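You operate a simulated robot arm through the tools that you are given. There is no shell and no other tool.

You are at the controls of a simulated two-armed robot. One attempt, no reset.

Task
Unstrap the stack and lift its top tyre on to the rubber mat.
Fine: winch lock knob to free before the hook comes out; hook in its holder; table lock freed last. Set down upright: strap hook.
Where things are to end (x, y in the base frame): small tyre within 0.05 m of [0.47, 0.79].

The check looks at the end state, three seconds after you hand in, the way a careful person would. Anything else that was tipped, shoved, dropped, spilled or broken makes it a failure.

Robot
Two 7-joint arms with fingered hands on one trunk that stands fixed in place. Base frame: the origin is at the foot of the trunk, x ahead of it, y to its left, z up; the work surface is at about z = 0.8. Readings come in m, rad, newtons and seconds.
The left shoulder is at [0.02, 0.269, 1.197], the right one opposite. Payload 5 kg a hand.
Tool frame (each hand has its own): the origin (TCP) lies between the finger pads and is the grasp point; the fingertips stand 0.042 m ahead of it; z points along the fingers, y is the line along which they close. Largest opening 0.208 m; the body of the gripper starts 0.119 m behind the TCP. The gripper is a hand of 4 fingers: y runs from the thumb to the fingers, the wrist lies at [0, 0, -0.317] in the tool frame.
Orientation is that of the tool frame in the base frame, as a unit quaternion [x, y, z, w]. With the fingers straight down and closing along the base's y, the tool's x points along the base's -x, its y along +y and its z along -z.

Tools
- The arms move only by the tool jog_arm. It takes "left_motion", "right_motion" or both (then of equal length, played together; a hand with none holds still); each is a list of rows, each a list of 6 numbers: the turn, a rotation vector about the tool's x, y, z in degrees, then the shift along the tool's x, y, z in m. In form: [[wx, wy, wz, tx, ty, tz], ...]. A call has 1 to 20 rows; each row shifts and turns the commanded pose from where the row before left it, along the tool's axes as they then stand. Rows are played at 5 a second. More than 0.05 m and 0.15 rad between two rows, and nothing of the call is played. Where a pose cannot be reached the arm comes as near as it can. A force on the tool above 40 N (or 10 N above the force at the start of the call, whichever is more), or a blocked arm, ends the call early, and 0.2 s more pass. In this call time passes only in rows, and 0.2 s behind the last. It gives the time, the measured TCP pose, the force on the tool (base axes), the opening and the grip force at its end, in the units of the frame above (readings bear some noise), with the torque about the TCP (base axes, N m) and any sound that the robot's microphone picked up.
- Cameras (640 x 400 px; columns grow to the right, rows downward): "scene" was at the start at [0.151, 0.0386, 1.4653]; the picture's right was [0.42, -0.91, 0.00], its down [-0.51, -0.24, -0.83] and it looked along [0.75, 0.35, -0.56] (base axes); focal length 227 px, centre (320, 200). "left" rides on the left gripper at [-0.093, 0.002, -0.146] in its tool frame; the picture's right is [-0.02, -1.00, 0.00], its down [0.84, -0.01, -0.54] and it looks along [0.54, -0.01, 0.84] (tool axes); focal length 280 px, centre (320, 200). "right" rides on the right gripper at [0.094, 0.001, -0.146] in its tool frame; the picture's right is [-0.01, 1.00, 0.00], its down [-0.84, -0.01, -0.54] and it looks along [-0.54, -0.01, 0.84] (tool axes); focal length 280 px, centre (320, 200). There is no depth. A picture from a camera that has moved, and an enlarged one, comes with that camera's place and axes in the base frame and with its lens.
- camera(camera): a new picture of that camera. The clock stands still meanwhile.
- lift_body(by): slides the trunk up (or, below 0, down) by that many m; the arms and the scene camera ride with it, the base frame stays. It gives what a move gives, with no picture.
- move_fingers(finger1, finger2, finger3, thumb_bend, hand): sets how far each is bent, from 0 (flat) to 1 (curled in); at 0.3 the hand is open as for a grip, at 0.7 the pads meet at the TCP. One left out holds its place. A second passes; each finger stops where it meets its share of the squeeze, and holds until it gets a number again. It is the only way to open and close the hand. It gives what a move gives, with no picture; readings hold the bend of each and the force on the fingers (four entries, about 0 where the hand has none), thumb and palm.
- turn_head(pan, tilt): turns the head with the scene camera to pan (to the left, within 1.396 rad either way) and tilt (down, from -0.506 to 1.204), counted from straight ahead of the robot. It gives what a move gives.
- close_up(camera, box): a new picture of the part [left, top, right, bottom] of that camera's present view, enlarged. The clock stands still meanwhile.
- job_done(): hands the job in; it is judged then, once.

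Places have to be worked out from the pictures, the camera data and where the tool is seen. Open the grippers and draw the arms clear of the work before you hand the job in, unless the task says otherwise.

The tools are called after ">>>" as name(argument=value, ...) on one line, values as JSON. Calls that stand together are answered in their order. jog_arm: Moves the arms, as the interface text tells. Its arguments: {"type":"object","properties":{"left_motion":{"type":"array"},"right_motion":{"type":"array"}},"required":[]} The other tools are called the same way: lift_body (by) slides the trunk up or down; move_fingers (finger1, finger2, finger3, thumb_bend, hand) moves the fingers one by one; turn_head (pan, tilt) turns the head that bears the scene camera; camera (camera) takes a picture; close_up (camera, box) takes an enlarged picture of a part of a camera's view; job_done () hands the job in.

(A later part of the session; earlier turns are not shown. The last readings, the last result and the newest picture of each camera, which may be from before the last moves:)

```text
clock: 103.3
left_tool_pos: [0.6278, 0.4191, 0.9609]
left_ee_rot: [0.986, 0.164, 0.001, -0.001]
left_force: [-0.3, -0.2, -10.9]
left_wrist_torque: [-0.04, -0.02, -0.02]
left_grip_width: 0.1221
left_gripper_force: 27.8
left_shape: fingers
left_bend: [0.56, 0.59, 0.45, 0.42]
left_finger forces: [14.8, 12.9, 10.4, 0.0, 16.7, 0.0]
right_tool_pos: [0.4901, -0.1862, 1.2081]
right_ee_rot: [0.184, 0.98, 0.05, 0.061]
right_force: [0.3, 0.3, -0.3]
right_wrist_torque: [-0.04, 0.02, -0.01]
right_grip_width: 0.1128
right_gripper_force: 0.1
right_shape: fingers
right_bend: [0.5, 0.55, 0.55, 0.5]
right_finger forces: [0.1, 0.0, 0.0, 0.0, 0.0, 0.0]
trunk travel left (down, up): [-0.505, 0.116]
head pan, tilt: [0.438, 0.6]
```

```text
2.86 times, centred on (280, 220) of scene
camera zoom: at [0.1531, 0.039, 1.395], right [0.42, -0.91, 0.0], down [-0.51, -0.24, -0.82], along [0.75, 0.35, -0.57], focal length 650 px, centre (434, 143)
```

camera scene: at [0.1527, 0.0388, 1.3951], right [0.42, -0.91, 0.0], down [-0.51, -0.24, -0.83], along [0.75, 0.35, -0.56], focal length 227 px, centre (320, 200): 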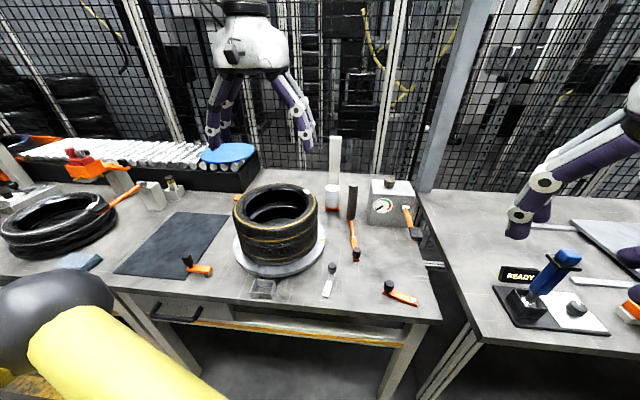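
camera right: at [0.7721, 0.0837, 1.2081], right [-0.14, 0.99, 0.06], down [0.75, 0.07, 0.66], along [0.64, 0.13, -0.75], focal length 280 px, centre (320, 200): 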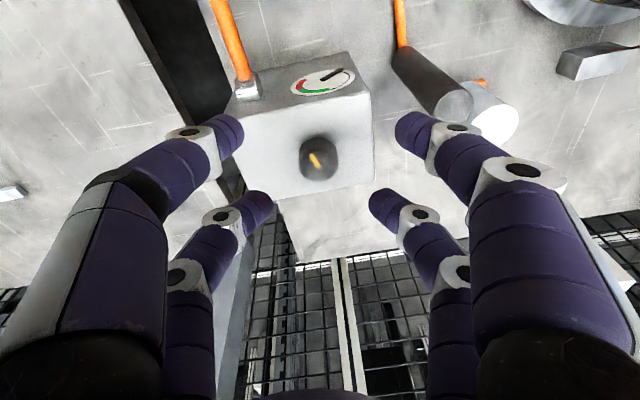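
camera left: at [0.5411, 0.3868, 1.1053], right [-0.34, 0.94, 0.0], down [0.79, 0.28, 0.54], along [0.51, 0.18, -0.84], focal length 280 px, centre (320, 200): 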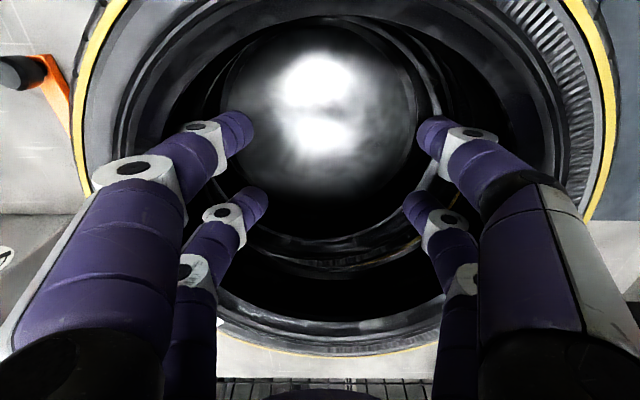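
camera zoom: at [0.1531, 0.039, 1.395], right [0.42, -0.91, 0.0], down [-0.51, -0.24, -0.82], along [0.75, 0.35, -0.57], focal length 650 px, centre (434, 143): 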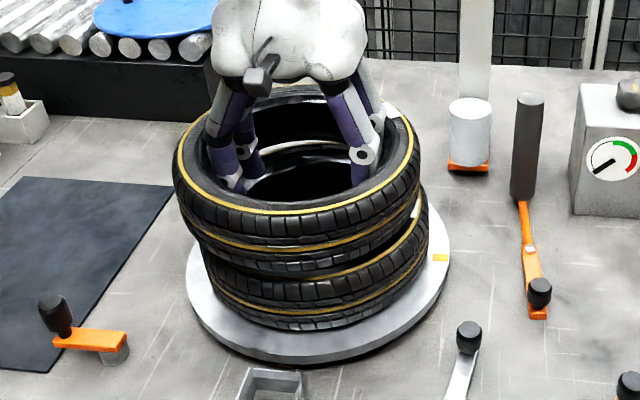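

The top tyre lifts level, weighing about 11 N, with balanced finger forces. I raise it slowly by another 10 cm and check the hold.

>>> jog_arm(left_motion=[[0, 0, 0, 0, 0, -0.008], [0, 0, 0, 0, 0, -0.012], [0, 0, 0, 0, 0, -0.014], [0, 0, 0, 0, 0, -0.014], [0, 0, 0, 0, 0, -0.014], [0, 0, 0, 0, 0, -0.014], [0, 0, 0, 0, 0, -0.014], [0, 0, 0, 0, 0, -0.012], [0, 0, 0, 0, 0, -0.008]])

>>> camera(camera="scene")

>>> camera(camera="left")

```text
clock: 105.3
left_tool_pos: [0.6294, 0.4181, 1.0709]
left_ee_rot: [0.986, 0.164, 0.001, -0.001]
left_force: [-0.5, 0.2, -10.3]
left_wrist_torque: [-0.03, -0.03, -0.03]
left_grip_width: 0.1226
left_gripper_force: 26.7
left_shape: fingers
left_bend: [0.56, 0.59, 0.45, 0.42]
left_finger forces: [14.7, 13.2, 10.2, 0.0, 16.8, 0.0]
right_tool_pos: [0.4896, -0.1864, 1.2065]
right_ee_rot: [0.184, 0.98, 0.051, 0.061]
right_force: [-0.3, -0.1, 0.1]
right_wrist_torque: [0.04, -0.01, -0.01]
right_grip_width: 0.1129
right_gripper_force: 0.0
right_shape: fingers
right_bend: [0.5, 0.55, 0.55, 0.5]
right_finger forces: [0.0, 0.0, 0.0, 0.1, 0.0, 0.0]
trunk travel left (down, up): [-0.505, 0.116]
head pan, tilt: [0.438, 0.6]
```

```text
taken
camera scene: at [0.153, 0.0388, 1.395], right [0.42, -0.91, 0.0], down [-0.51, -0.24, -0.82], along [0.75, 0.35, -0.57], focal length 227 px, centre (320, 200)
```

scene: 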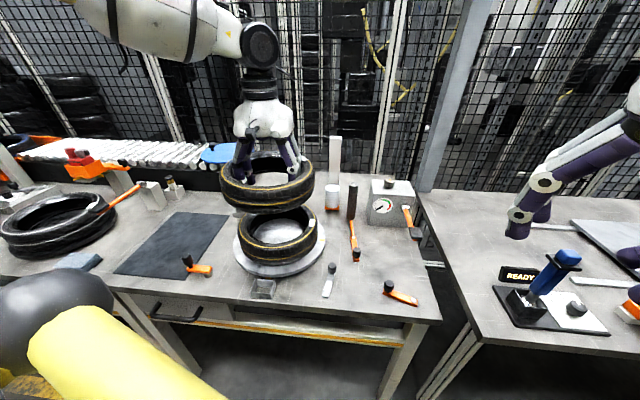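

```text
taken
camera left: at [0.5411, 0.3863, 1.2161], right [-0.34, 0.94, 0.0], down [0.79, 0.28, 0.54], along [0.51, 0.18, -0.84], focal length 280 px, centre (320, 200)
```

left: 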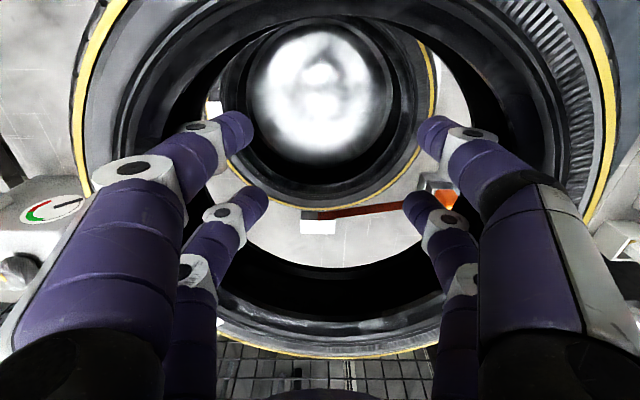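

The tyre hangs level and the lower tyre stayed put. I carry it slowly toward the mat at this height.

>>> jog_arm(left_motion=[[0, 0, 0, -0.0008, -0.01, 0], [0, 0, 0, -0.0015, -0.0195, 0], [0, 0, 0, -0.0015, -0.0195, 0], [0, 0, 0, -0.0015, -0.0195, 0], [0, 0, 0, -0.0015, -0.0195, 0], [0, 0, 0, -0.0015, -0.0195, 0], [0, 0, 0, -0.0015, -0.0195, 0], [0, 0, 0, -0.0015, -0.0195, 0], [0, 0, 0, -0.0015, -0.0195, 0], [0, 0, 0, -0.0015, -0.0195, 0]])

>>> camera(camera="scene")

```text
clock: 107.5
left_tool_pos: [0.5534, 0.5902, 1.0706]
left_ee_rot: [0.986, 0.164, 0.001, 0.001]
left_force: [-0.2, 0.1, -9.9]
left_wrist_torque: [-0.13, -0.05, 0.03]
left_grip_width: 0.1224
left_gripper_force: 27.0
left_shape: fingers
left_bend: [0.56, 0.59, 0.44, 0.42]
left_finger forces: [13.8, 13.1, 9.9, 0.0, 16.9, 0.0]
right_tool_pos: [0.4894, -0.1861, 1.2073]
right_ee_rot: [0.185, 0.98, 0.049, 0.062]
right_force: [-0.6, 0.0, 0.9]
right_wrist_torque: [-0.06, -0.04, -0.01]
right_grip_width: 0.1131
right_gripper_force: 0.1
right_shape: fingers
right_bend: [0.5, 0.55, 0.55, 0.5]
right_finger forces: [0.0, 0.0, 0.0, 0.0, 0.0, 0.0]
trunk travel left (down, up): [-0.505, 0.116]
head pan, tilt: [0.438, 0.6]
```

```text
taken
camera scene: at [0.1528, 0.0394, 1.395], right [0.42, -0.91, 0.0], down [-0.51, -0.24, -0.82], along [0.75, 0.35, -0.57], focal length 227 px, centre (320, 200)
```

scene: 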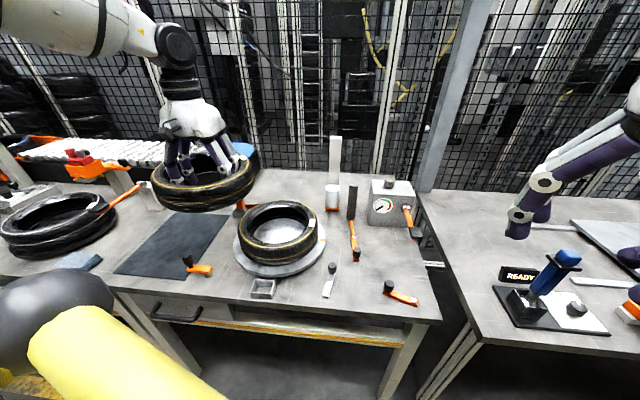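

The hold is steady. I continue the second half of the way to above the mat.

>>> jog_arm(left_motion=[[0, 0, 0, -0.0015, -0.0195, 0], [0, 0, 0, -0.0015, -0.0195, 0], [0, 0, 0, -0.0015, -0.0195, 0], [0, 0, 0, -0.0015, -0.0195, 0], [0, 0, 0, -0.0015, -0.0195, 0], [0, 0, 0, -0.0015, -0.0195, 0], [0, 0, 0, -0.0015, -0.0195, 0], [0, 0, 0, -0.0015, -0.0195, 0], [0, 0, 0, -0.0015, -0.0195, 0], [0, 0, 0, -0.0015, -0.0195, 0], [0, 0, 0, -0.0006, -0.0075, 0]])

>>> camera(camera="scene")

>>> camera(camera="left")

```text
clock: 109.9
left_tool_pos: [0.4728, 0.7757, 1.0713]
left_ee_rot: [0.986, 0.164, 0.002, 0.0]
left_force: [-0.8, 0.0, -10.8]
left_wrist_torque: [-0.06, -0.05, 0.0]
left_grip_width: 0.1222
left_gripper_force: 26.3
left_shape: fingers
left_bend: [0.56, 0.59, 0.44, 0.42]
left_finger forces: [13.2, 13.2, 9.4, 0.0, 17.3, 0.2]
right_tool_pos: [0.4899, -0.187, 1.2056]
right_ee_rot: [0.185, 0.98, 0.049, 0.061]
right_force: [-0.1, -0.3, 0.3]
right_wrist_torque: [0.02, -0.01, 0.0]
right_grip_width: 0.1126
right_gripper_force: 0.0
right_shape: fingers
right_bend: [0.5, 0.55, 0.55, 0.5]
right_finger forces: [0.0, 0.0, 0.0, 0.0, 0.1, 0.1]
trunk travel left (down, up): [-0.505, 0.116]
head pan, tilt: [0.438, 0.6]
```

```text
taken
camera scene: at [0.1531, 0.039, 1.395], right [0.42, -0.91, 0.0], down [-0.51, -0.24, -0.82], along [0.75, 0.35, -0.57], focal length 227 px, centre (320, 200)
```

scene: 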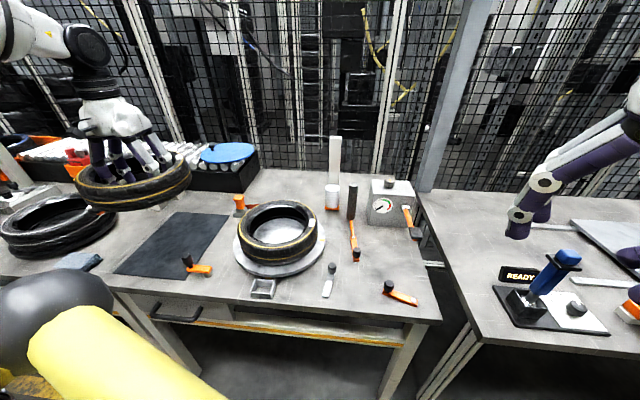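

```text
taken
camera left: at [0.385, 0.7446, 1.2149], right [-0.34, 0.94, 0.0], down [0.79, 0.28, 0.54], along [0.51, 0.18, -0.84], focal length 280 px, centre (320, 200)
```

left: 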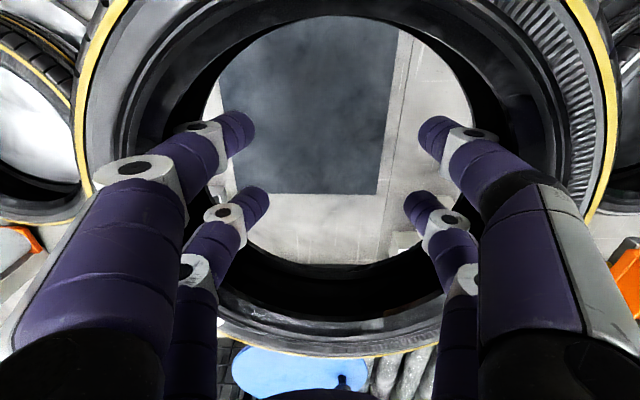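

The tyre is above the mat; its centre is about (0.467, 0.785), while the mat's own centre measures (0.484, 0.759). I shift ~1.4 cm so it lands around (0.477, 0.774) — on the mat and within 2 cm of the target — and lower by 15 cm.

>>> jog_arm(left_motion=[[0, 0, 0, 0.003, 0.007, 0.008], [0, 0, 0, 0.003, 0.0066, 0.014], [0, 0, 0, 0, 0, 0.016], [0, 0, 0, 0, 0, 0.016], [0, 0, 0, 0, 0, 0.016], [0, 0, 0, 0, 0, 0.016], [0, 0, 0, 0, 0, 0.016], [0, 0, 0, 0, 0, 0.016], [0, 0, 0, 0, 0, 0.016], [0, 0, 0, 0, 0, 0.016]])

>>> camera(camera="scene")

>>> camera(camera="left")

```text
clock: 112.1
left_tool_pos: [0.4852, 0.7652, 0.9215]
left_ee_rot: [0.986, 0.164, 0.003, 0.0]
left_force: [0.4, 0.7, -11.1]
left_wrist_torque: [-0.09, -0.01, 0.0]
left_grip_width: 0.1224
left_gripper_force: 26.3
left_shape: fingers
left_bend: [0.56, 0.59, 0.44, 0.42]
left_finger forces: [13.3, 13.1, 9.2, 0.0, 17.3, 0.0]
right_tool_pos: [0.4904, -0.1864, 1.2061]
right_ee_rot: [0.185, 0.98, 0.049, 0.06]
right_force: [-0.1, 0.5, 0.0]
right_wrist_torque: [0.01, 0.05, 0.0]
right_grip_width: 0.1129
right_gripper_force: 0.0
right_shape: fingers
right_bend: [0.5, 0.55, 0.55, 0.5]
right_finger forces: [0.1, 0.0, 0.0, 0.0, 0.1, 0.1]
trunk travel left (down, up): [-0.505, 0.116]
head pan, tilt: [0.438, 0.6]
```

```text
taken
camera scene: at [0.1534, 0.0395, 1.3949], right [0.42, -0.91, 0.0], down [-0.51, -0.24, -0.82], along [0.75, 0.35, -0.57], focal length 227 px, centre (320, 200)
```

scene: 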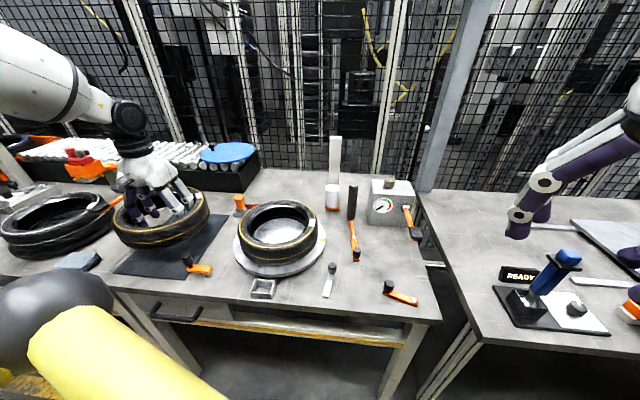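

```text
taken
camera left: at [0.397, 0.7336, 1.0658], right [-0.34, 0.94, 0.0], down [0.79, 0.28, 0.54], along [0.51, 0.18, -0.84], focal length 280 px, centre (320, 200)
```

left: 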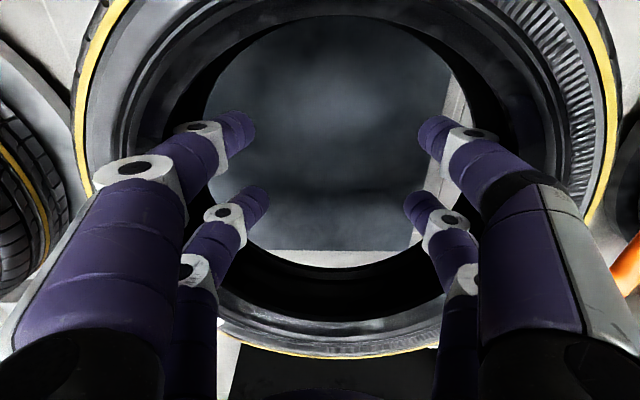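

I check the tyre's position over the mat from the scene camera before the final lowering.

>>> close_up(camera="scene", box=[90, 150, 260, 290])

```text
2.86 times, centred on (175, 220) of scene
camera zoom: at [0.1534, 0.0395, 1.3949], right [0.42, -0.91, 0.0], down [-0.51, -0.24, -0.82], along [0.75, 0.35, -0.57], focal length 650 px, centre (734, 143)
```

zoom: 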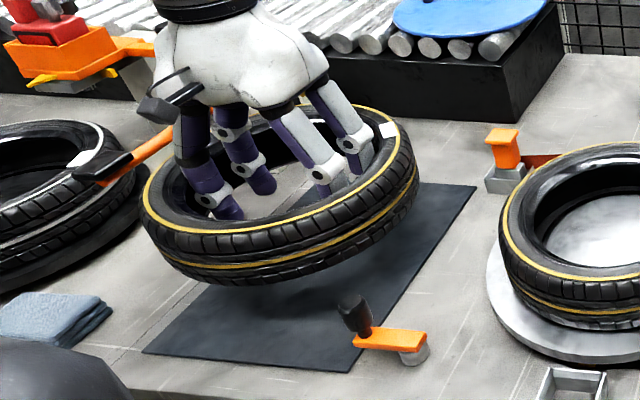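

The tyre is over the mat and clear of lever A. I lower another 5.5 cm.

>>> jog_arm(left_motion=[[0, 0, 0, 0, 0, 0.012], [0, 0, 0, 0, 0, 0.012], [0, 0, 0, 0, 0, 0.012], [0, 0, 0, 0, 0, 0.01], [0, 0, 0, 0, 0, 0.007]])

>>> camera(camera="left")

>>> close_up(camera="scene", box=[90, 150, 260, 290])

```text
clock: 113.3
left_tool_pos: [0.484, 0.7651, 0.8664]
left_ee_rot: [0.986, 0.164, 0.002, 0.0]
left_force: [0.1, 0.0, -11.3]
left_wrist_torque: [-0.14, 0.02, 0.0]
left_grip_width: 0.1226
left_gripper_force: 26.4
left_shape: fingers
left_bend: [0.56, 0.59, 0.44, 0.42]
left_finger forces: [13.1, 13.2, 9.1, 0.1, 17.2, 0.1]
right_tool_pos: [0.4893, -0.1854, 1.207]
right_ee_rot: [0.185, 0.98, 0.049, 0.062]
right_force: [0.5, 0.9, -0.8]
right_wrist_torque: [-0.02, -0.01, 0.0]
right_grip_width: 0.1128
right_gripper_force: 0.0
right_shape: fingers
right_bend: [0.5, 0.55, 0.55, 0.5]
right_finger forces: [0.0, 0.1, 0.0, 0.0, 0.0, 0.0]
trunk travel left (down, up): [-0.505, 0.116]
head pan, tilt: [0.438, 0.6]
```

```text
taken
camera left: at [0.3967, 0.7335, 1.0112], right [-0.34, 0.94, 0.0], down [0.79, 0.28, 0.54], along [0.51, 0.18, -0.84], focal length 280 px, centre (320, 200)
```

left: 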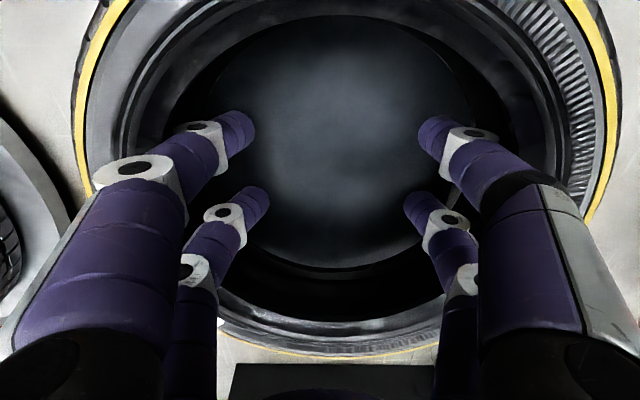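

```text
2.86 times, centred on (175, 220) of scene
camera zoom: at [0.1532, 0.0394, 1.3949], right [0.42, -0.91, 0.0], down [-0.51, -0.24, -0.82], along [0.75, 0.35, -0.57], focal length 650 px, centre (734, 143)
```

zoom: 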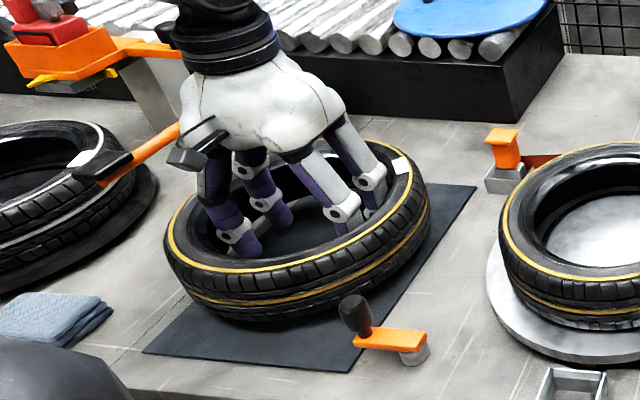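

About 1.5 cm to go. I lower in 3 mm steps until the mat takes the weight.

>>> jog_arm(left_motion=[[0, 0, 0, 0, 0, 0.004], [0, 0, 0, 0, 0, 0.003], [0, 0, 0, 0, 0, 0.003]])

>>> close_up(camera="scene", box=[120, 190, 240, 290])

```text
clock: 114.1
left_tool_pos: [0.4839, 0.7646, 0.8593]
left_ee_rot: [0.986, 0.165, 0.002, -0.001]
left_force: [-3.3, -1.2, 3.5]
left_wrist_torque: [-0.85, -0.27, -0.26]
left_grip_width: 0.122
left_gripper_force: 33.0
left_shape: fingers
left_bend: [0.56, 0.59, 0.44, 0.42]
left_finger forces: [16.1, 24.2, 9.1, 0.1, 17.2, 0.1]
right_tool_pos: [0.4901, -0.1867, 1.2062]
right_ee_rot: [0.185, 0.98, 0.048, 0.061]
right_force: [0.4, 0.6, 0.4]
right_wrist_torque: [0.03, -0.02, 0.0]
right_grip_width: 0.1129
right_gripper_force: 0.1
right_shape: fingers
right_bend: [0.5, 0.55, 0.55, 0.5]
right_finger forces: [0.0, 0.0, 0.1, 0.0, 0.1, 0.0]
trunk travel left (down, up): [-0.505, 0.116]
head pan, tilt: [0.438, 0.6]
```

```text
4.00 times, centred on (180, 240) of scene
camera zoom: at [0.1524, 0.0385, 1.3953], right [0.42, -0.91, 0.0], down [-0.51, -0.24, -0.83], along [0.75, 0.35, -0.56], focal length 910 px, centre (880, 40)
```

zoom: 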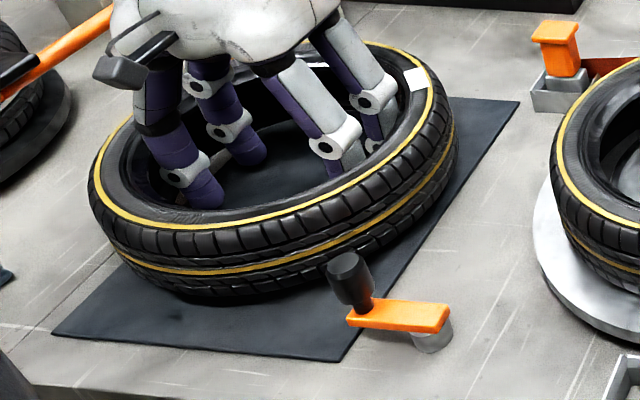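

The mat now carries the weight (force on the tool turned slightly upward). I close the fingers inward to release the tyre.

>>> move_fingers(hand="left", finger1=0.62, finger2=0.63, finger3=0.6, thumb_bend=0.6)

>>> camera(camera="left")

>>> close_up(camera="scene", box=[90, 150, 260, 290])

```text
clock: 115.1
left_tool_pos: [0.4847, 0.7641, 0.8576]
left_ee_rot: [0.986, 0.164, 0.002, 0.0]
left_force: [0.3, -0.5, -0.1]
left_wrist_torque: [0.04, 0.03, -0.01]
left_grip_width: 0.0556
left_gripper_force: 0.1
left_shape: fingers
left_bend: [0.62, 0.63, 0.6, 0.6]
left_finger forces: [0.0, 0.0, 0.1, 0.0, 0.0, 0.0]
right_tool_pos: [0.4901, -0.186, 1.2069]
right_ee_rot: [0.185, 0.98, 0.05, 0.06]
right_force: [0.1, -0.7, -0.4]
right_wrist_torque: [0.02, -0.04, 0.0]
right_grip_width: 0.1129
right_gripper_force: 0.0
right_shape: fingers
right_bend: [0.5, 0.55, 0.55, 0.5]
right_finger forces: [0.0, 0.0, 0.0, 0.1, 0.0, 0.0]
trunk travel left (down, up): [-0.505, 0.116]
head pan, tilt: [0.438, 0.6]
```

```text
taken
camera left: at [0.3969, 0.7327, 1.003], right [-0.34, 0.94, 0.0], down [0.79, 0.28, 0.54], along [0.51, 0.18, -0.84], focal length 280 px, centre (320, 200)
```

left: 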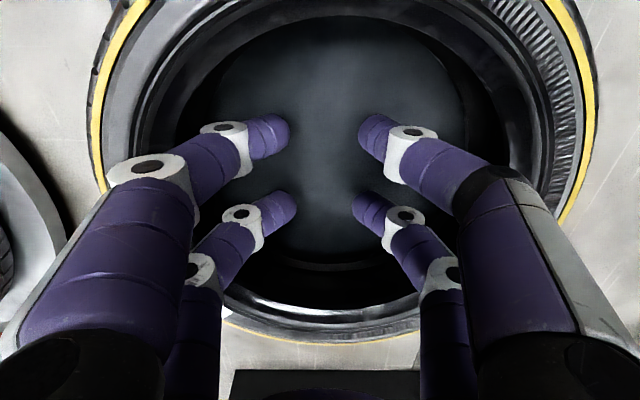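

```text
2.86 times, centred on (175, 220) of scene
camera zoom: at [0.1527, 0.0386, 1.395], right [0.42, -0.91, 0.0], down [-0.51, -0.24, -0.83], along [0.75, 0.35, -0.56], focal length 650 px, centre (734, 143)
```

zoom: 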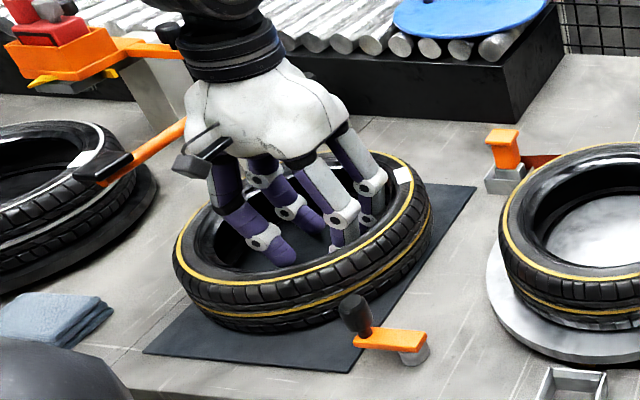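

The tyre rests on the mat and the fingers are free. I lift the hand straight up out of the hole.

>>> jog_arm(left_motion=[[0, 0, 0, 0, 0, -0.015], [0, 0, 0, 0, 0, -0.025], [0, 0, 0, 0, 0, -0.03], [0, 0, 0, 0, 0, -0.035], [0, 0, 0, 0, 0, -0.035], [0, 0, 0, 0, 0, -0.035], [0, 0, 0, 0, 0, -0.035], [0, 0, 0, 0, 0, -0.035], [0, 0, 0, 0, 0, -0.035]])

>>> camera(camera="left")

>>> camera(camera="scene")

```text
clock: 117.1
left_tool_pos: [0.4856, 0.7647, 1.14]
left_ee_rot: [0.986, 0.164, 0.002, 0.0]
left_force: [-0.5, -0.2, 0.7]
left_wrist_torque: [0.07, 0.01, 0.0]
left_grip_width: 0.0555
left_gripper_force: 0.1
left_shape: fingers
left_bend: [0.62, 0.63, 0.6, 0.6]
left_finger forces: [0.0, 0.0, 0.0, 0.0, 0.0, 0.1]
right_tool_pos: [0.4901, -0.1872, 1.2068]
right_ee_rot: [0.184, 0.98, 0.051, 0.061]
right_force: [-0.5, 0.0, -1.2]
right_wrist_torque: [0.03, -0.01, 0.0]
right_grip_width: 0.113
right_gripper_force: 0.1
right_shape: fingers
right_bend: [0.5, 0.55, 0.55, 0.5]
right_finger forces: [0.1, 0.1, 0.0, 0.1, 0.0, 0.0]
trunk travel left (down, up): [-0.505, 0.116]
head pan, tilt: [0.438, 0.6]
```

```text
taken
camera left: at [0.3979, 0.7326, 1.2849], right [-0.34, 0.94, 0.0], down [0.79, 0.28, 0.54], along [0.51, 0.18, -0.84], focal length 280 px, centre (320, 200)
```

left: 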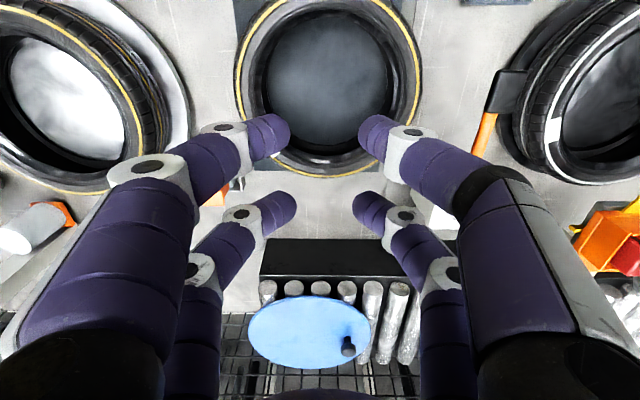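

```text
taken
camera scene: at [0.1524, 0.0381, 1.3951], right [0.42, -0.91, 0.0], down [-0.51, -0.24, -0.83], along [0.75, 0.35, -0.56], focal length 227 px, centre (320, 200)
```

scene: 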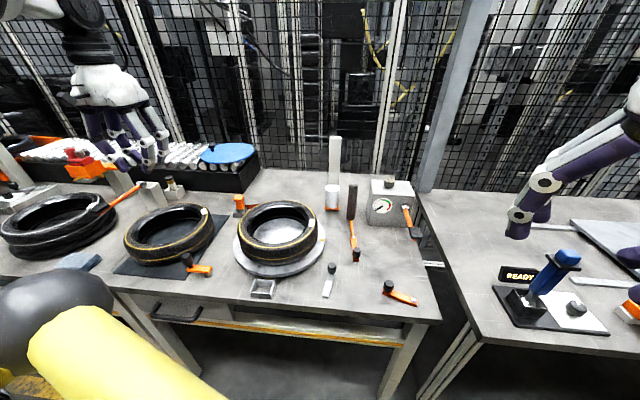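

The small tyre lies on the mat at about (0.481, 0.777), 2 cm from the target. Last is the table lock: the stiff silver lever B beside the turntable. I level the right hand, align it with B and move it above B's knob.

>>> jog_arm(right_motion=[[0, 8, 0, 0, 0, 0], [0, 0, -7.5, 0, 0, 0], [0, 0, -7.5, 0, 0, 0], [0, 0, -7.5, 0, 0, 0], [0, 0, -7.5, 0, 0, 0], [0, 0, 0, -0.0111, 0.0366, 0.0195], [0, 0, 0, -0.0111, 0.0366, 0.0195], [0, 0, 0, -0.0111, 0.0366, 0.0195], [0, 0, 0, -0.0111, 0.0366, 0.0195], [0, 0, 0, -0.0111, 0.0366, 0.0195], [0, 0, 0, -0.0111, 0.0366, 0.0195], [0, 0, 0, -0.0111, 0.0366, 0.0195], [0, 0, 0, -0.0111, 0.0366, 0.0195], [0, 0, 0, -0.0111, 0.0366, 0.0195], [0, 0, 0, -0.0111, 0.0366, 0.0195]])

>>> move_fingers(hand="right", finger1=0.57, finger2=0.57, finger3=0.57, thumb_bend=0.57)

>>> camera(camera="right")

>>> camera(camera="scene")

```text
clock: 120.3
left_tool_pos: [0.4852, 0.7665, 1.1381]
left_ee_rot: [0.986, 0.165, 0.002, 0.001]
left_force: [-0.4, 1.2, -1.1]
left_wrist_torque: [-0.19, -0.04, 0.0]
left_grip_width: 0.0556
left_gripper_force: 0.0
left_shape: fingers
left_bend: [0.62, 0.63, 0.6, 0.6]
left_finger forces: [0.0, 0.1, 0.0, 0.0, 0.0, 0.0]
right_tool_pos: [0.5428, 0.2138, 1.0593]
right_ee_rot: [-0.08, 0.995, 0.063, 0.01]
right_force: [0.4, 0.7, 0.6]
right_wrist_torque: [-0.03, 0.05, -0.03]
right_grip_width: 0.1126
right_gripper_force: 0.1
right_shape: fingers
right_bend: [0.5, 0.55, 0.55, 0.5]
right_finger forces: [0.0, 0.0, 0.0, 0.0, 0.0, 0.1]
trunk travel left (down, up): [-0.505, 0.116]
head pan, tilt: [0.438, 0.6]
```

```text
clock: 121.3
left_tool_pos: [0.486, 0.7656, 1.1397]
left_ee_rot: [0.986, 0.165, 0.001, -0.001]
left_force: [-0.2, 0.6, 1.0]
left_wrist_torque: [0.0, 0.01, 0.04]
left_grip_width: 0.0559
left_gripper_force: 0.0
left_shape: fingers
left_bend: [0.62, 0.63, 0.6, 0.6]
left_finger forces: [0.0, 0.0, 0.0, 0.1, 0.0, 0.0]
right_tool_pos: [0.5421, 0.2114, 1.0597]
right_ee_rot: [-0.079, 0.995, 0.062, 0.009]
right_force: [-0.2, 0.0, 0.1]
right_wrist_torque: [-0.02, 0.0, 0.01]
right_grip_width: 0.0815
right_gripper_force: 0.1
right_shape: fingers
right_bend: [0.56, 0.56, 0.56, 0.56]
right_finger forces: [0.0, 0.1, 0.0, 0.1, 0.1, 0.1]
trunk travel left (down, up): [-0.505, 0.116]
head pan, tilt: [0.438, 0.6]
```

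```text
taken
camera right: at [0.4495, 0.1808, 1.2015], right [-0.14, 0.98, 0.12], down [0.83, 0.05, 0.56], along [0.54, 0.18, -0.82], focal length 280 px, centre (320, 200)
```

right: 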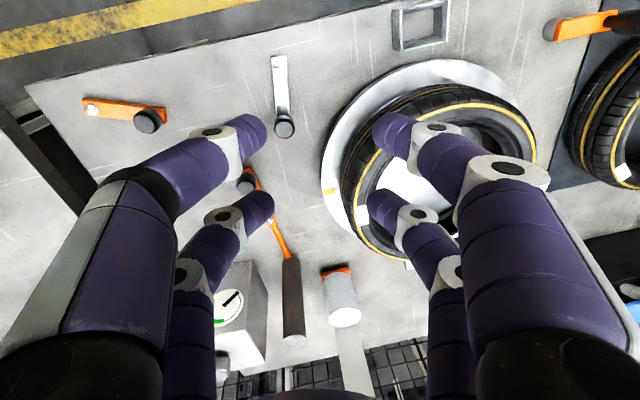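

```text
taken
camera scene: at [0.1527, 0.0383, 1.3951], right [0.42, -0.91, 0.0], down [-0.51, -0.24, -0.83], along [0.75, 0.35, -0.56], focal length 227 px, centre (320, 200)
```

scene: 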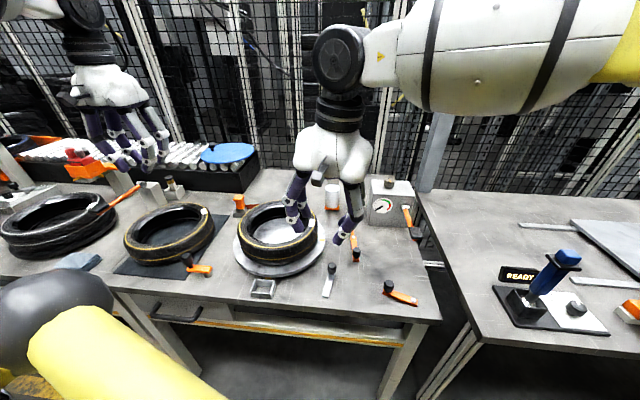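

The hand still leans ~7° sideways. I level it about its x axis and look again.

>>> jog_arm(right_motion=[[7.1, 0, 0, 0, 0, 0]])

>>> camera(camera="right")

>>> close_up(camera="right", box=[230, 30, 390, 170])

```text
clock: 121.7
left_tool_pos: [0.4844, 0.7678, 1.1385]
left_ee_rot: [0.986, 0.165, 0.002, 0.0]
left_force: [-1.5, 1.4, -0.3]
left_wrist_torque: [-0.18, -0.15, 0.02]
left_grip_width: 0.0556
left_gripper_force: 0.1
left_shape: fingers
left_bend: [0.62, 0.63, 0.6, 0.6]
left_finger forces: [0.0, 0.0, 0.0, 0.0, 0.0, 0.1]
right_tool_pos: [0.5414, 0.2129, 1.0595]
right_ee_rot: [-0.08, 0.997, -0.001, 0.014]
right_force: [-1.4, 0.4, -0.4]
right_wrist_torque: [-0.16, -0.06, -0.05]
right_grip_width: 0.0813
right_gripper_force: 0.1
right_shape: fingers
right_bend: [0.56, 0.56, 0.56, 0.56]
right_finger forces: [0.1, 0.1, 0.0, 0.0, 0.0, 0.0]
trunk travel left (down, up): [-0.505, 0.116]
head pan, tilt: [0.438, 0.6]
```

```text
taken
camera right: at [0.4458, 0.2017, 1.2025], right [-0.14, 0.99, 0.0], down [0.82, 0.12, 0.56], along [0.56, 0.08, -0.83], focal length 280 px, centre (320, 200)
```

right: 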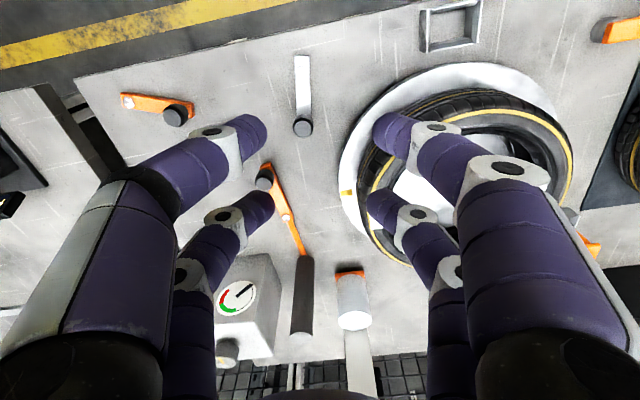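

```text
2.86 times, centred on (310, 100) of right
camera zoom: at [0.4458, 0.2017, 1.2025], right [-0.14, 0.99, 0.0], down [0.82, 0.12, 0.56], along [0.56, 0.08, -0.83], focal length 801 px, centre (349, 486)
```

zoom: 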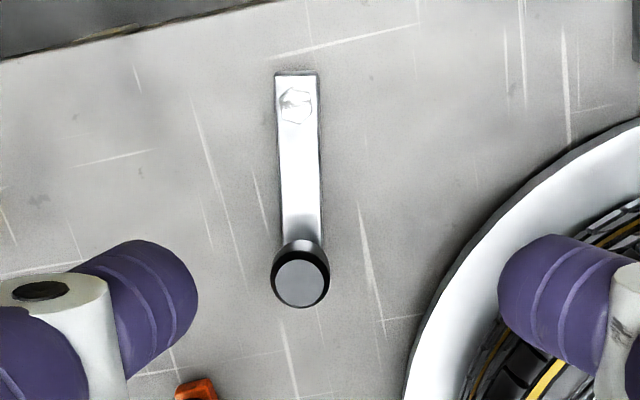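

B's knob is at (0.575, 0.198), pivot (0.508, 0.188). I narrow the cage, shift 2 cm to straddle the knob with the far pair, and lower to just above it.

>>> move_fingers(hand="right", finger1=0.62, finger2=0.62, finger3=0.62, thumb_bend=0.62)

>>> jog_arm(right_motion=[[0, 0, 0, 0, -0.01, 0.03], [0, 0, 0, 0, -0.01, 0.035], [0, 0, 0, 0, 0, 0.035], [0, 0, 0, 0, 0, 0.035]])

>>> camera(camera="right")

```text
clock: 122.7
left_tool_pos: [0.4859, 0.7647, 1.1411]
left_ee_rot: [0.986, 0.164, 0.002, 0.0]
left_force: [0.0, -0.5, 0.2]
left_wrist_torque: [0.05, 0.02, 0.01]
left_grip_width: 0.0556
left_gripper_force: 0.1
left_shape: fingers
left_bend: [0.62, 0.63, 0.6, 0.6]
left_finger forces: [0.1, 0.0, 0.1, 0.0, 0.0, 0.0]
right_tool_pos: [0.5428, 0.2109, 1.0599]
right_ee_rot: [-0.078, 0.997, 0.001, 0.013]
right_force: [-0.2, -0.8, 0.2]
right_wrist_torque: [0.02, -0.02, 0.02]
right_grip_width: 0.0506
right_gripper_force: 0.1
right_shape: fingers
right_bend: [0.62, 0.62, 0.62, 0.62]
right_finger forces: [0.1, 0.0, 0.1, 0.1, 0.0, 0.0]
trunk travel left (down, up): [-0.505, 0.116]
head pan, tilt: [0.438, 0.6]
```

```text
clock: 123.7
left_tool_pos: [0.4874, 0.7643, 1.1393]
left_ee_rot: [0.986, 0.164, 0.002, 0.001]
left_force: [0.9, 0.4, 0.0]
left_wrist_torque: [-0.02, 0.08, 0.01]
left_grip_width: 0.0554
left_gripper_force: 0.1
left_shape: fingers
left_bend: [0.62, 0.63, 0.6, 0.6]
left_finger forces: [0.0, 0.0, 0.0, 0.0, 0.0, 0.0]
right_tool_pos: [0.5511, 0.1936, 0.9251]
right_ee_rot: [-0.078, 0.997, 0.002, 0.015]
right_force: [0.6, 0.3, -0.1]
right_wrist_torque: [0.01, 0.07, -0.01]
right_grip_width: 0.0506
right_gripper_force: 0.1
right_shape: fingers
right_bend: [0.62, 0.62, 0.62, 0.62]
right_finger forces: [0.0, 0.0, 0.1, 0.1, 0.0, 0.0]
trunk travel left (down, up): [-0.505, 0.116]
head pan, tilt: [0.438, 0.6]
```

```text
taken
camera right: at [0.455, 0.1816, 1.0677], right [-0.14, 0.99, 0.0], down [0.82, 0.12, 0.56], along [0.56, 0.08, -0.83], focal length 280 px, centre (320, 200)
```

right: 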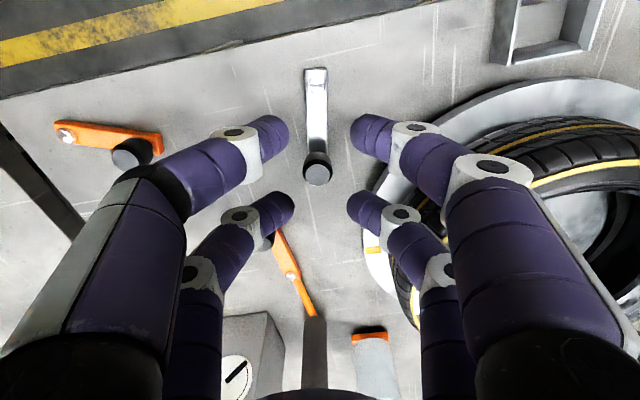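

The knob is centred between the far pair. I lower 5 cm so the fingertips flank it.

>>> jog_arm(right_motion=[[0, 0, 0, 0.002, -0.001, 0.017], [0, 0, 0, 0.002, -0.001, 0.017], [0, 0, 0, 0.002, -0.001, 0.015]])

>>> camera(camera="right")

>>> close_up(camera="scene", box=[270, 190, 410, 310])

```text
clock: 124.5
left_tool_pos: [0.4865, 0.765, 1.1394]
left_ee_rot: [0.986, 0.164, 0.001, -0.001]
left_force: [0.9, 0.1, -0.9]
left_wrist_torque: [-0.03, 0.0, -0.03]
left_grip_width: 0.0554
left_gripper_force: 0.0
left_shape: fingers
left_bend: [0.62, 0.63, 0.6, 0.6]
left_finger forces: [0.0, 0.0, 0.0, 0.0, 0.0, 0.0]
right_tool_pos: [0.5455, 0.1902, 0.8767]
right_ee_rot: [-0.078, 0.997, 0.0, 0.014]
right_force: [0.6, -0.3, 0.0]
right_wrist_torque: [-0.05, 0.05, 0.02]
right_grip_width: 0.0508
right_gripper_force: 0.1
right_shape: fingers
right_bend: [0.62, 0.62, 0.62, 0.62]
right_finger forces: [0.0, 0.0, 0.0, 0.1, 0.0, 0.0]
trunk travel left (down, up): [-0.505, 0.116]
head pan, tilt: [0.438, 0.6]
```

```text
taken
camera right: at [0.4497, 0.1771, 1.0189], right [-0.14, 0.99, 0.0], down [0.82, 0.12, 0.56], along [0.56, 0.08, -0.83], focal length 280 px, centre (320, 200)
```

right: 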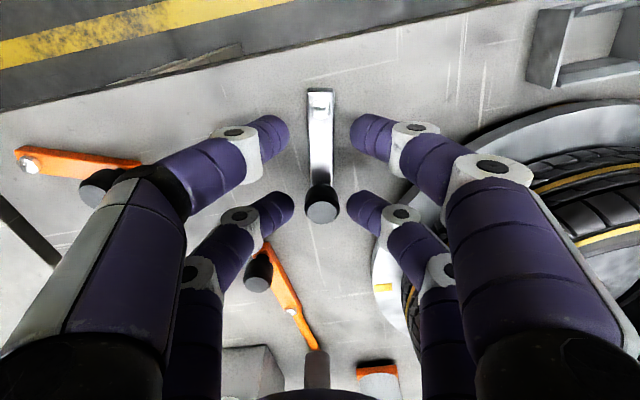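

```text
3.33 times, centred on (340, 250) of scene
camera zoom: at [0.1529, 0.0387, 1.395], right [0.42, -0.91, 0.0], down [-0.51, -0.24, -0.82], along [0.75, 0.35, -0.57], focal length 758 px, centre (253, 33)
```

zoom: 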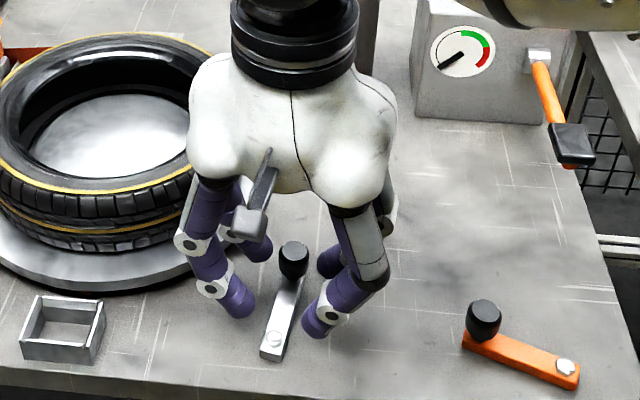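

The knob is caged without contact. I nudge it clockwise first (away from the turntable, −y) in small steps.

>>> jog_arm(right_motion=[[0, 0, 0, 0, -0.006, 0], [0, 0, 0, 0, -0.006, 0], [0, 0, 0, 0, -0.004, 0], [0, 0, 0, 0, -0.004, 0]])

>>> camera(camera="right")

```text
clock: 125.5
left_tool_pos: [0.4853, 0.7649, 1.1394]
left_ee_rot: [0.986, 0.164, 0.002, 0.0]
left_force: [0.1, 0.2, -0.8]
left_wrist_torque: [0.03, 0.01, 0.0]
left_grip_width: 0.0554
left_gripper_force: 0.0
left_shape: fingers
left_bend: [0.62, 0.63, 0.6, 0.6]
left_finger forces: [0.0, 0.0, 0.1, 0.0, 0.0, 0.0]
right_tool_pos: [0.5488, 0.171, 0.8777]
right_ee_rot: [-0.079, 0.997, 0.0, 0.014]
right_force: [0.0, 0.7, -0.4]
right_wrist_torque: [0.02, 0.05, 0.02]
right_grip_width: 0.0505
right_gripper_force: 0.5
right_shape: fingers
right_bend: [0.62, 0.61, 0.62, 0.62]
right_finger forces: [0.0, 0.4, 0.0, 0.0, 0.0, 0.1]
trunk travel left (down, up): [-0.505, 0.116]
head pan, tilt: [0.438, 0.6]
```

```text
taken
camera right: at [0.4528, 0.1578, 1.0201], right [-0.14, 0.99, 0.0], down [0.82, 0.12, 0.56], along [0.56, 0.08, -0.83], focal length 280 px, centre (320, 200)
```

right: 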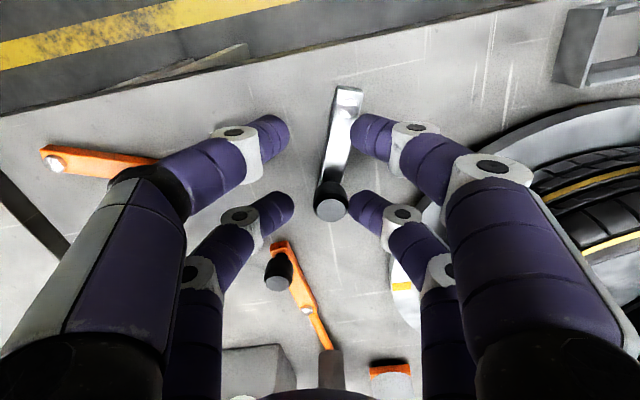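

B swings clockwise with very little force (it was at its stop the other way). I carry it along its arc about the pivot, 48° further, watching for the end stop and sound.

>>> jog_arm(right_motion=[[0, 0, 6, 0.0026, -0.0038, 0], [0, 0, 6, 0.0026, -0.0038, 0], [0, 0, 6, 0.0026, -0.0038, 0], [0, 0, 6, 0.0026, -0.0038, 0], [0, 0, 6, 0.0026, -0.0038, 0], [0, 0, 6, 0.0026, -0.0038, 0], [0, 0, 6, 0.0026, -0.0038, 0], [0, 0, 6, 0.0026, -0.0038, 0]])

>>> camera(camera="right")

>>> close_up(camera="scene", box=[230, 180, 410, 320])

```text
clock: 127.0
left_tool_pos: [0.4854, 0.7659, 1.1391]
left_ee_rot: [0.986, 0.164, 0.001, 0.0]
left_force: [-0.3, -0.2, 0.7]
left_wrist_torque: [-0.06, -0.06, -0.02]
left_grip_width: 0.0556
left_gripper_force: 0.0
left_shape: fingers
left_bend: [0.62, 0.63, 0.6, 0.6]
left_finger forces: [0.0, 0.1, 0.1, 0.0, 0.0, 0.0]
right_tool_pos: [0.5733, 0.1279, 0.9373]
right_ee_rot: [0.3, 0.952, 0.066, -0.008]
right_force: [-0.1, -0.2, 0.7]
right_wrist_torque: [-0.05, 0.0, -0.02]
right_grip_width: 0.0502
right_gripper_force: 0.0
right_shape: fingers
right_bend: [0.62, 0.62, 0.62, 0.62]
right_finger forces: [0.1, 0.1, 0.0, 0.0, 0.0, 0.1]
right hand out of reach, approached as far as the arm can: row 7
trunk travel left (down, up): [-0.505, 0.116]
head pan, tilt: [0.438, 0.6]
stopped in row 7 (right hand): the arm was blocked; the commanded pose is now the measured one
```

```text
taken
camera right: at [0.4942, 0.1648, 1.0871], right [0.58, 0.8, 0.12], down [0.67, -0.56, 0.49], along [0.46, -0.2, -0.86], focal length 280 px, centre (320, 200)
```

right: 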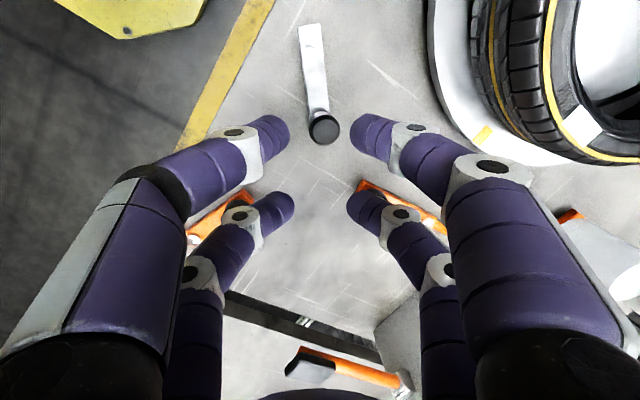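

```text
2.86 times, centred on (320, 250) of scene
camera zoom: at [0.1525, 0.0388, 1.3951], right [0.42, -0.91, 0.0], down [-0.51, -0.24, -0.83], along [0.75, 0.35, -0.56], focal length 650 px, centre (320, 57)
```

zoom: 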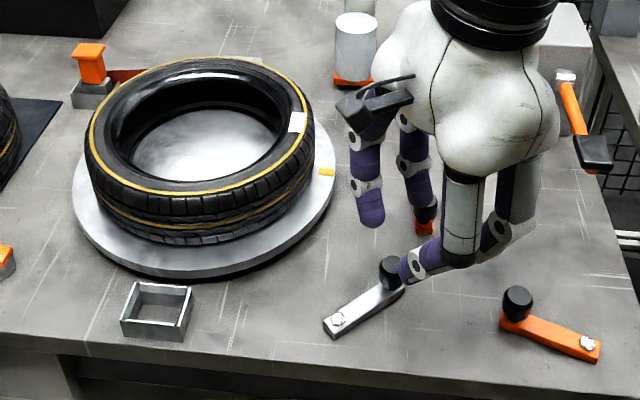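

B has swung about 39° clockwise, but the right arm ran into a joint limit and backed off (no contact forces). I raise the hand, turn it back to its comfortable yaw and will hook the knob between the near and far finger pairs instead.

>>> jog_arm(right_motion=[[0, 0, 0, 0, 0, -0.025], [0, 0, 0, 0, 0, -0.025], [0, 0, 0, 0, 0, -0.025], [0, 0, -8, 0, 0, 0], [0, 0, -8, 0, 0, 0], [0, 0, -8, 0, 0, 0], [0, 0, -8, 0, 0, 0], [0, 0, -8, 0, 0, 0], [0, 0, -8, 0, 0, 0], [0, 0, -8, 0, 0, 0], [0, 0, -7, 0, 0, 0]])

>>> camera(camera="right")

>>> close_up(camera="scene", box=[230, 160, 430, 320])

```text
clock: 129.4
left_tool_pos: [0.4867, 0.7643, 1.1385]
left_ee_rot: [0.986, 0.164, 0.002, 0.0]
left_force: [0.5, -0.1, 0.0]
left_wrist_torque: [-0.01, 0.0, -0.01]
left_grip_width: 0.0557
left_gripper_force: 0.1
left_shape: fingers
left_bend: [0.62, 0.63, 0.6, 0.6]
left_finger forces: [0.1, 0.1, 0.0, 0.0, 0.0, 0.0]
right_tool_pos: [0.5711, 0.1188, 1.0099]
right_ee_rot: [-0.243, 0.968, 0.058, 0.027]
right_force: [-0.1, -0.8, 0.4]
right_wrist_torque: [0.01, -0.02, -0.02]
right_grip_width: 0.0503
right_gripper_force: 0.0
right_shape: fingers
right_bend: [0.62, 0.62, 0.62, 0.62]
right_finger forces: [0.1, 0.0, 0.0, 0.1, 0.1, 0.0]
trunk travel left (down, up): [-0.505, 0.116]
head pan, tilt: [0.438, 0.6]
```

```text
taken
camera right: at [0.4853, 0.0588, 1.1468], right [-0.46, 0.88, 0.1], down [0.73, 0.31, 0.6], along [0.5, 0.35, -0.79], focal length 280 px, centre (320, 200)
```

right: 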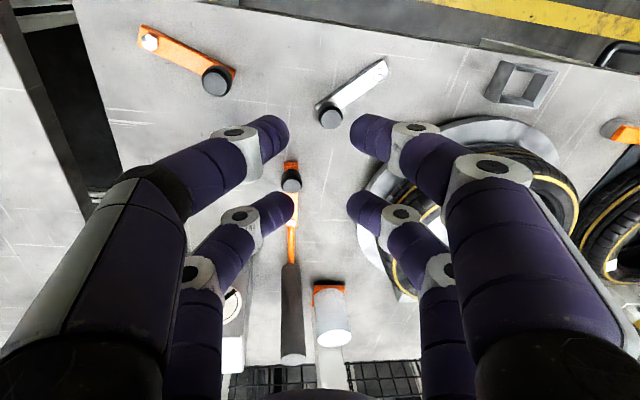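

```text
2.50 times, centred on (330, 240) of scene
camera zoom: at [0.1528, 0.0384, 1.3951], right [0.42, -0.91, 0.0], down [-0.51, -0.24, -0.83], along [0.75, 0.35, -0.56], focal length 568 px, centre (295, 100)
```

zoom: 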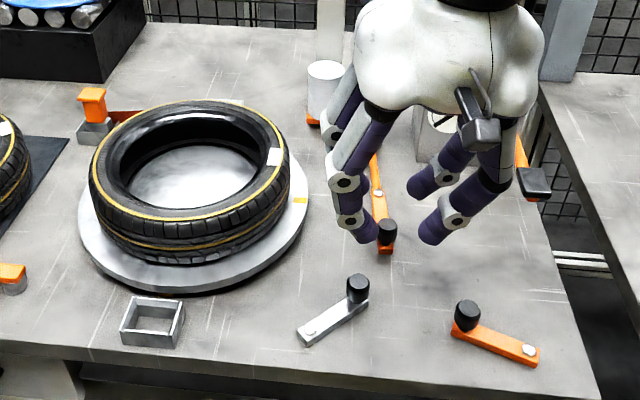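

I level the hand, close all fingers into a compact hook, and move to the far side of B's knob (which is now at about (0.567, 0.150)), so I can draw it toward the robot along its arc.

>>> jog_arm(right_motion=[[5.6, 4.6, 0, 0, 0, 0], [0, 0, 0, -0.0345, 0.0144, 0], [0, 0, 0, -0.0345, 0.0144, 0]])

>>> move_fingers(hand="right", finger1=0.7, finger2=0.7, finger3=0.7, thumb_bend=0.7)

>>> camera(camera="right")

```text
clock: 130.2
left_tool_pos: [0.4863, 0.7647, 1.1394]
left_ee_rot: [0.986, 0.164, 0.001, -0.001]
left_force: [0.8, 0.3, -0.1]
left_wrist_torque: [-0.03, 0.0, 0.02]
left_grip_width: 0.0557
left_gripper_force: 0.1
left_shape: fingers
left_bend: [0.62, 0.63, 0.6, 0.6]
left_finger forces: [0.1, 0.1, 0.1, 0.1, 0.0, 0.0]
right_tool_pos: [0.622, 0.1775, 1.0201]
right_ee_rot: [-0.239, 0.971, 0.007, 0.004]
right_force: [-0.3, 0.3, -1.5]
right_wrist_torque: [-0.08, -0.05, 0.01]
right_grip_width: 0.0503
right_gripper_force: 0.1
right_shape: fingers
right_bend: [0.62, 0.62, 0.62, 0.62]
right_finger forces: [0.0, 0.0, 0.0, 0.0, 0.0, 0.0]
trunk travel left (down, up): [-0.505, 0.116]
head pan, tilt: [0.438, 0.6]
```

```text
clock: 131.2
left_tool_pos: [0.4855, 0.7642, 1.1397]
left_ee_rot: [0.986, 0.164, 0.001, 0.0]
left_force: [-0.9, 1.0, 0.9]
left_wrist_torque: [0.01, -0.05, -0.02]
left_grip_width: 0.0558
left_gripper_force: 0.1
left_shape: fingers
left_bend: [0.62, 0.63, 0.6, 0.6]
left_finger forces: [0.1, 0.0, 0.0, 0.2, 0.0, 0.1]
right_tool_pos: [0.6228, 0.1743, 1.0161]
right_ee_rot: [-0.237, 0.971, 0.006, 0.002]
right_force: [0.8, 0.6, 0.1]
right_wrist_torque: [0.04, 0.03, 0.02]
right_grip_width: 0.0111
right_gripper_force: 0.1
right_shape: fingers
right_bend: [0.7, 0.7, 0.7, 0.7]
right_finger forces: [0.0, 0.0, 0.0, 0.1, 0.0, 0.0]
trunk travel left (down, up): [-0.505, 0.116]
head pan, tilt: [0.438, 0.6]
```

```text
taken
camera right: at [0.5397, 0.1315, 1.1613], right [-0.45, 0.89, 0.01], down [0.75, 0.37, 0.54], along [0.48, 0.25, -0.84], focal length 280 px, centre (320, 200)
```

right: 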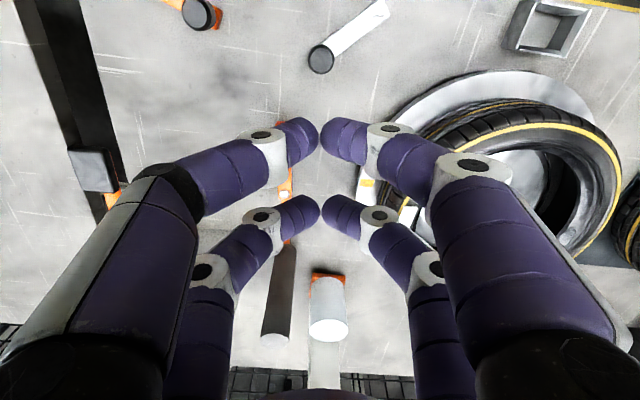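

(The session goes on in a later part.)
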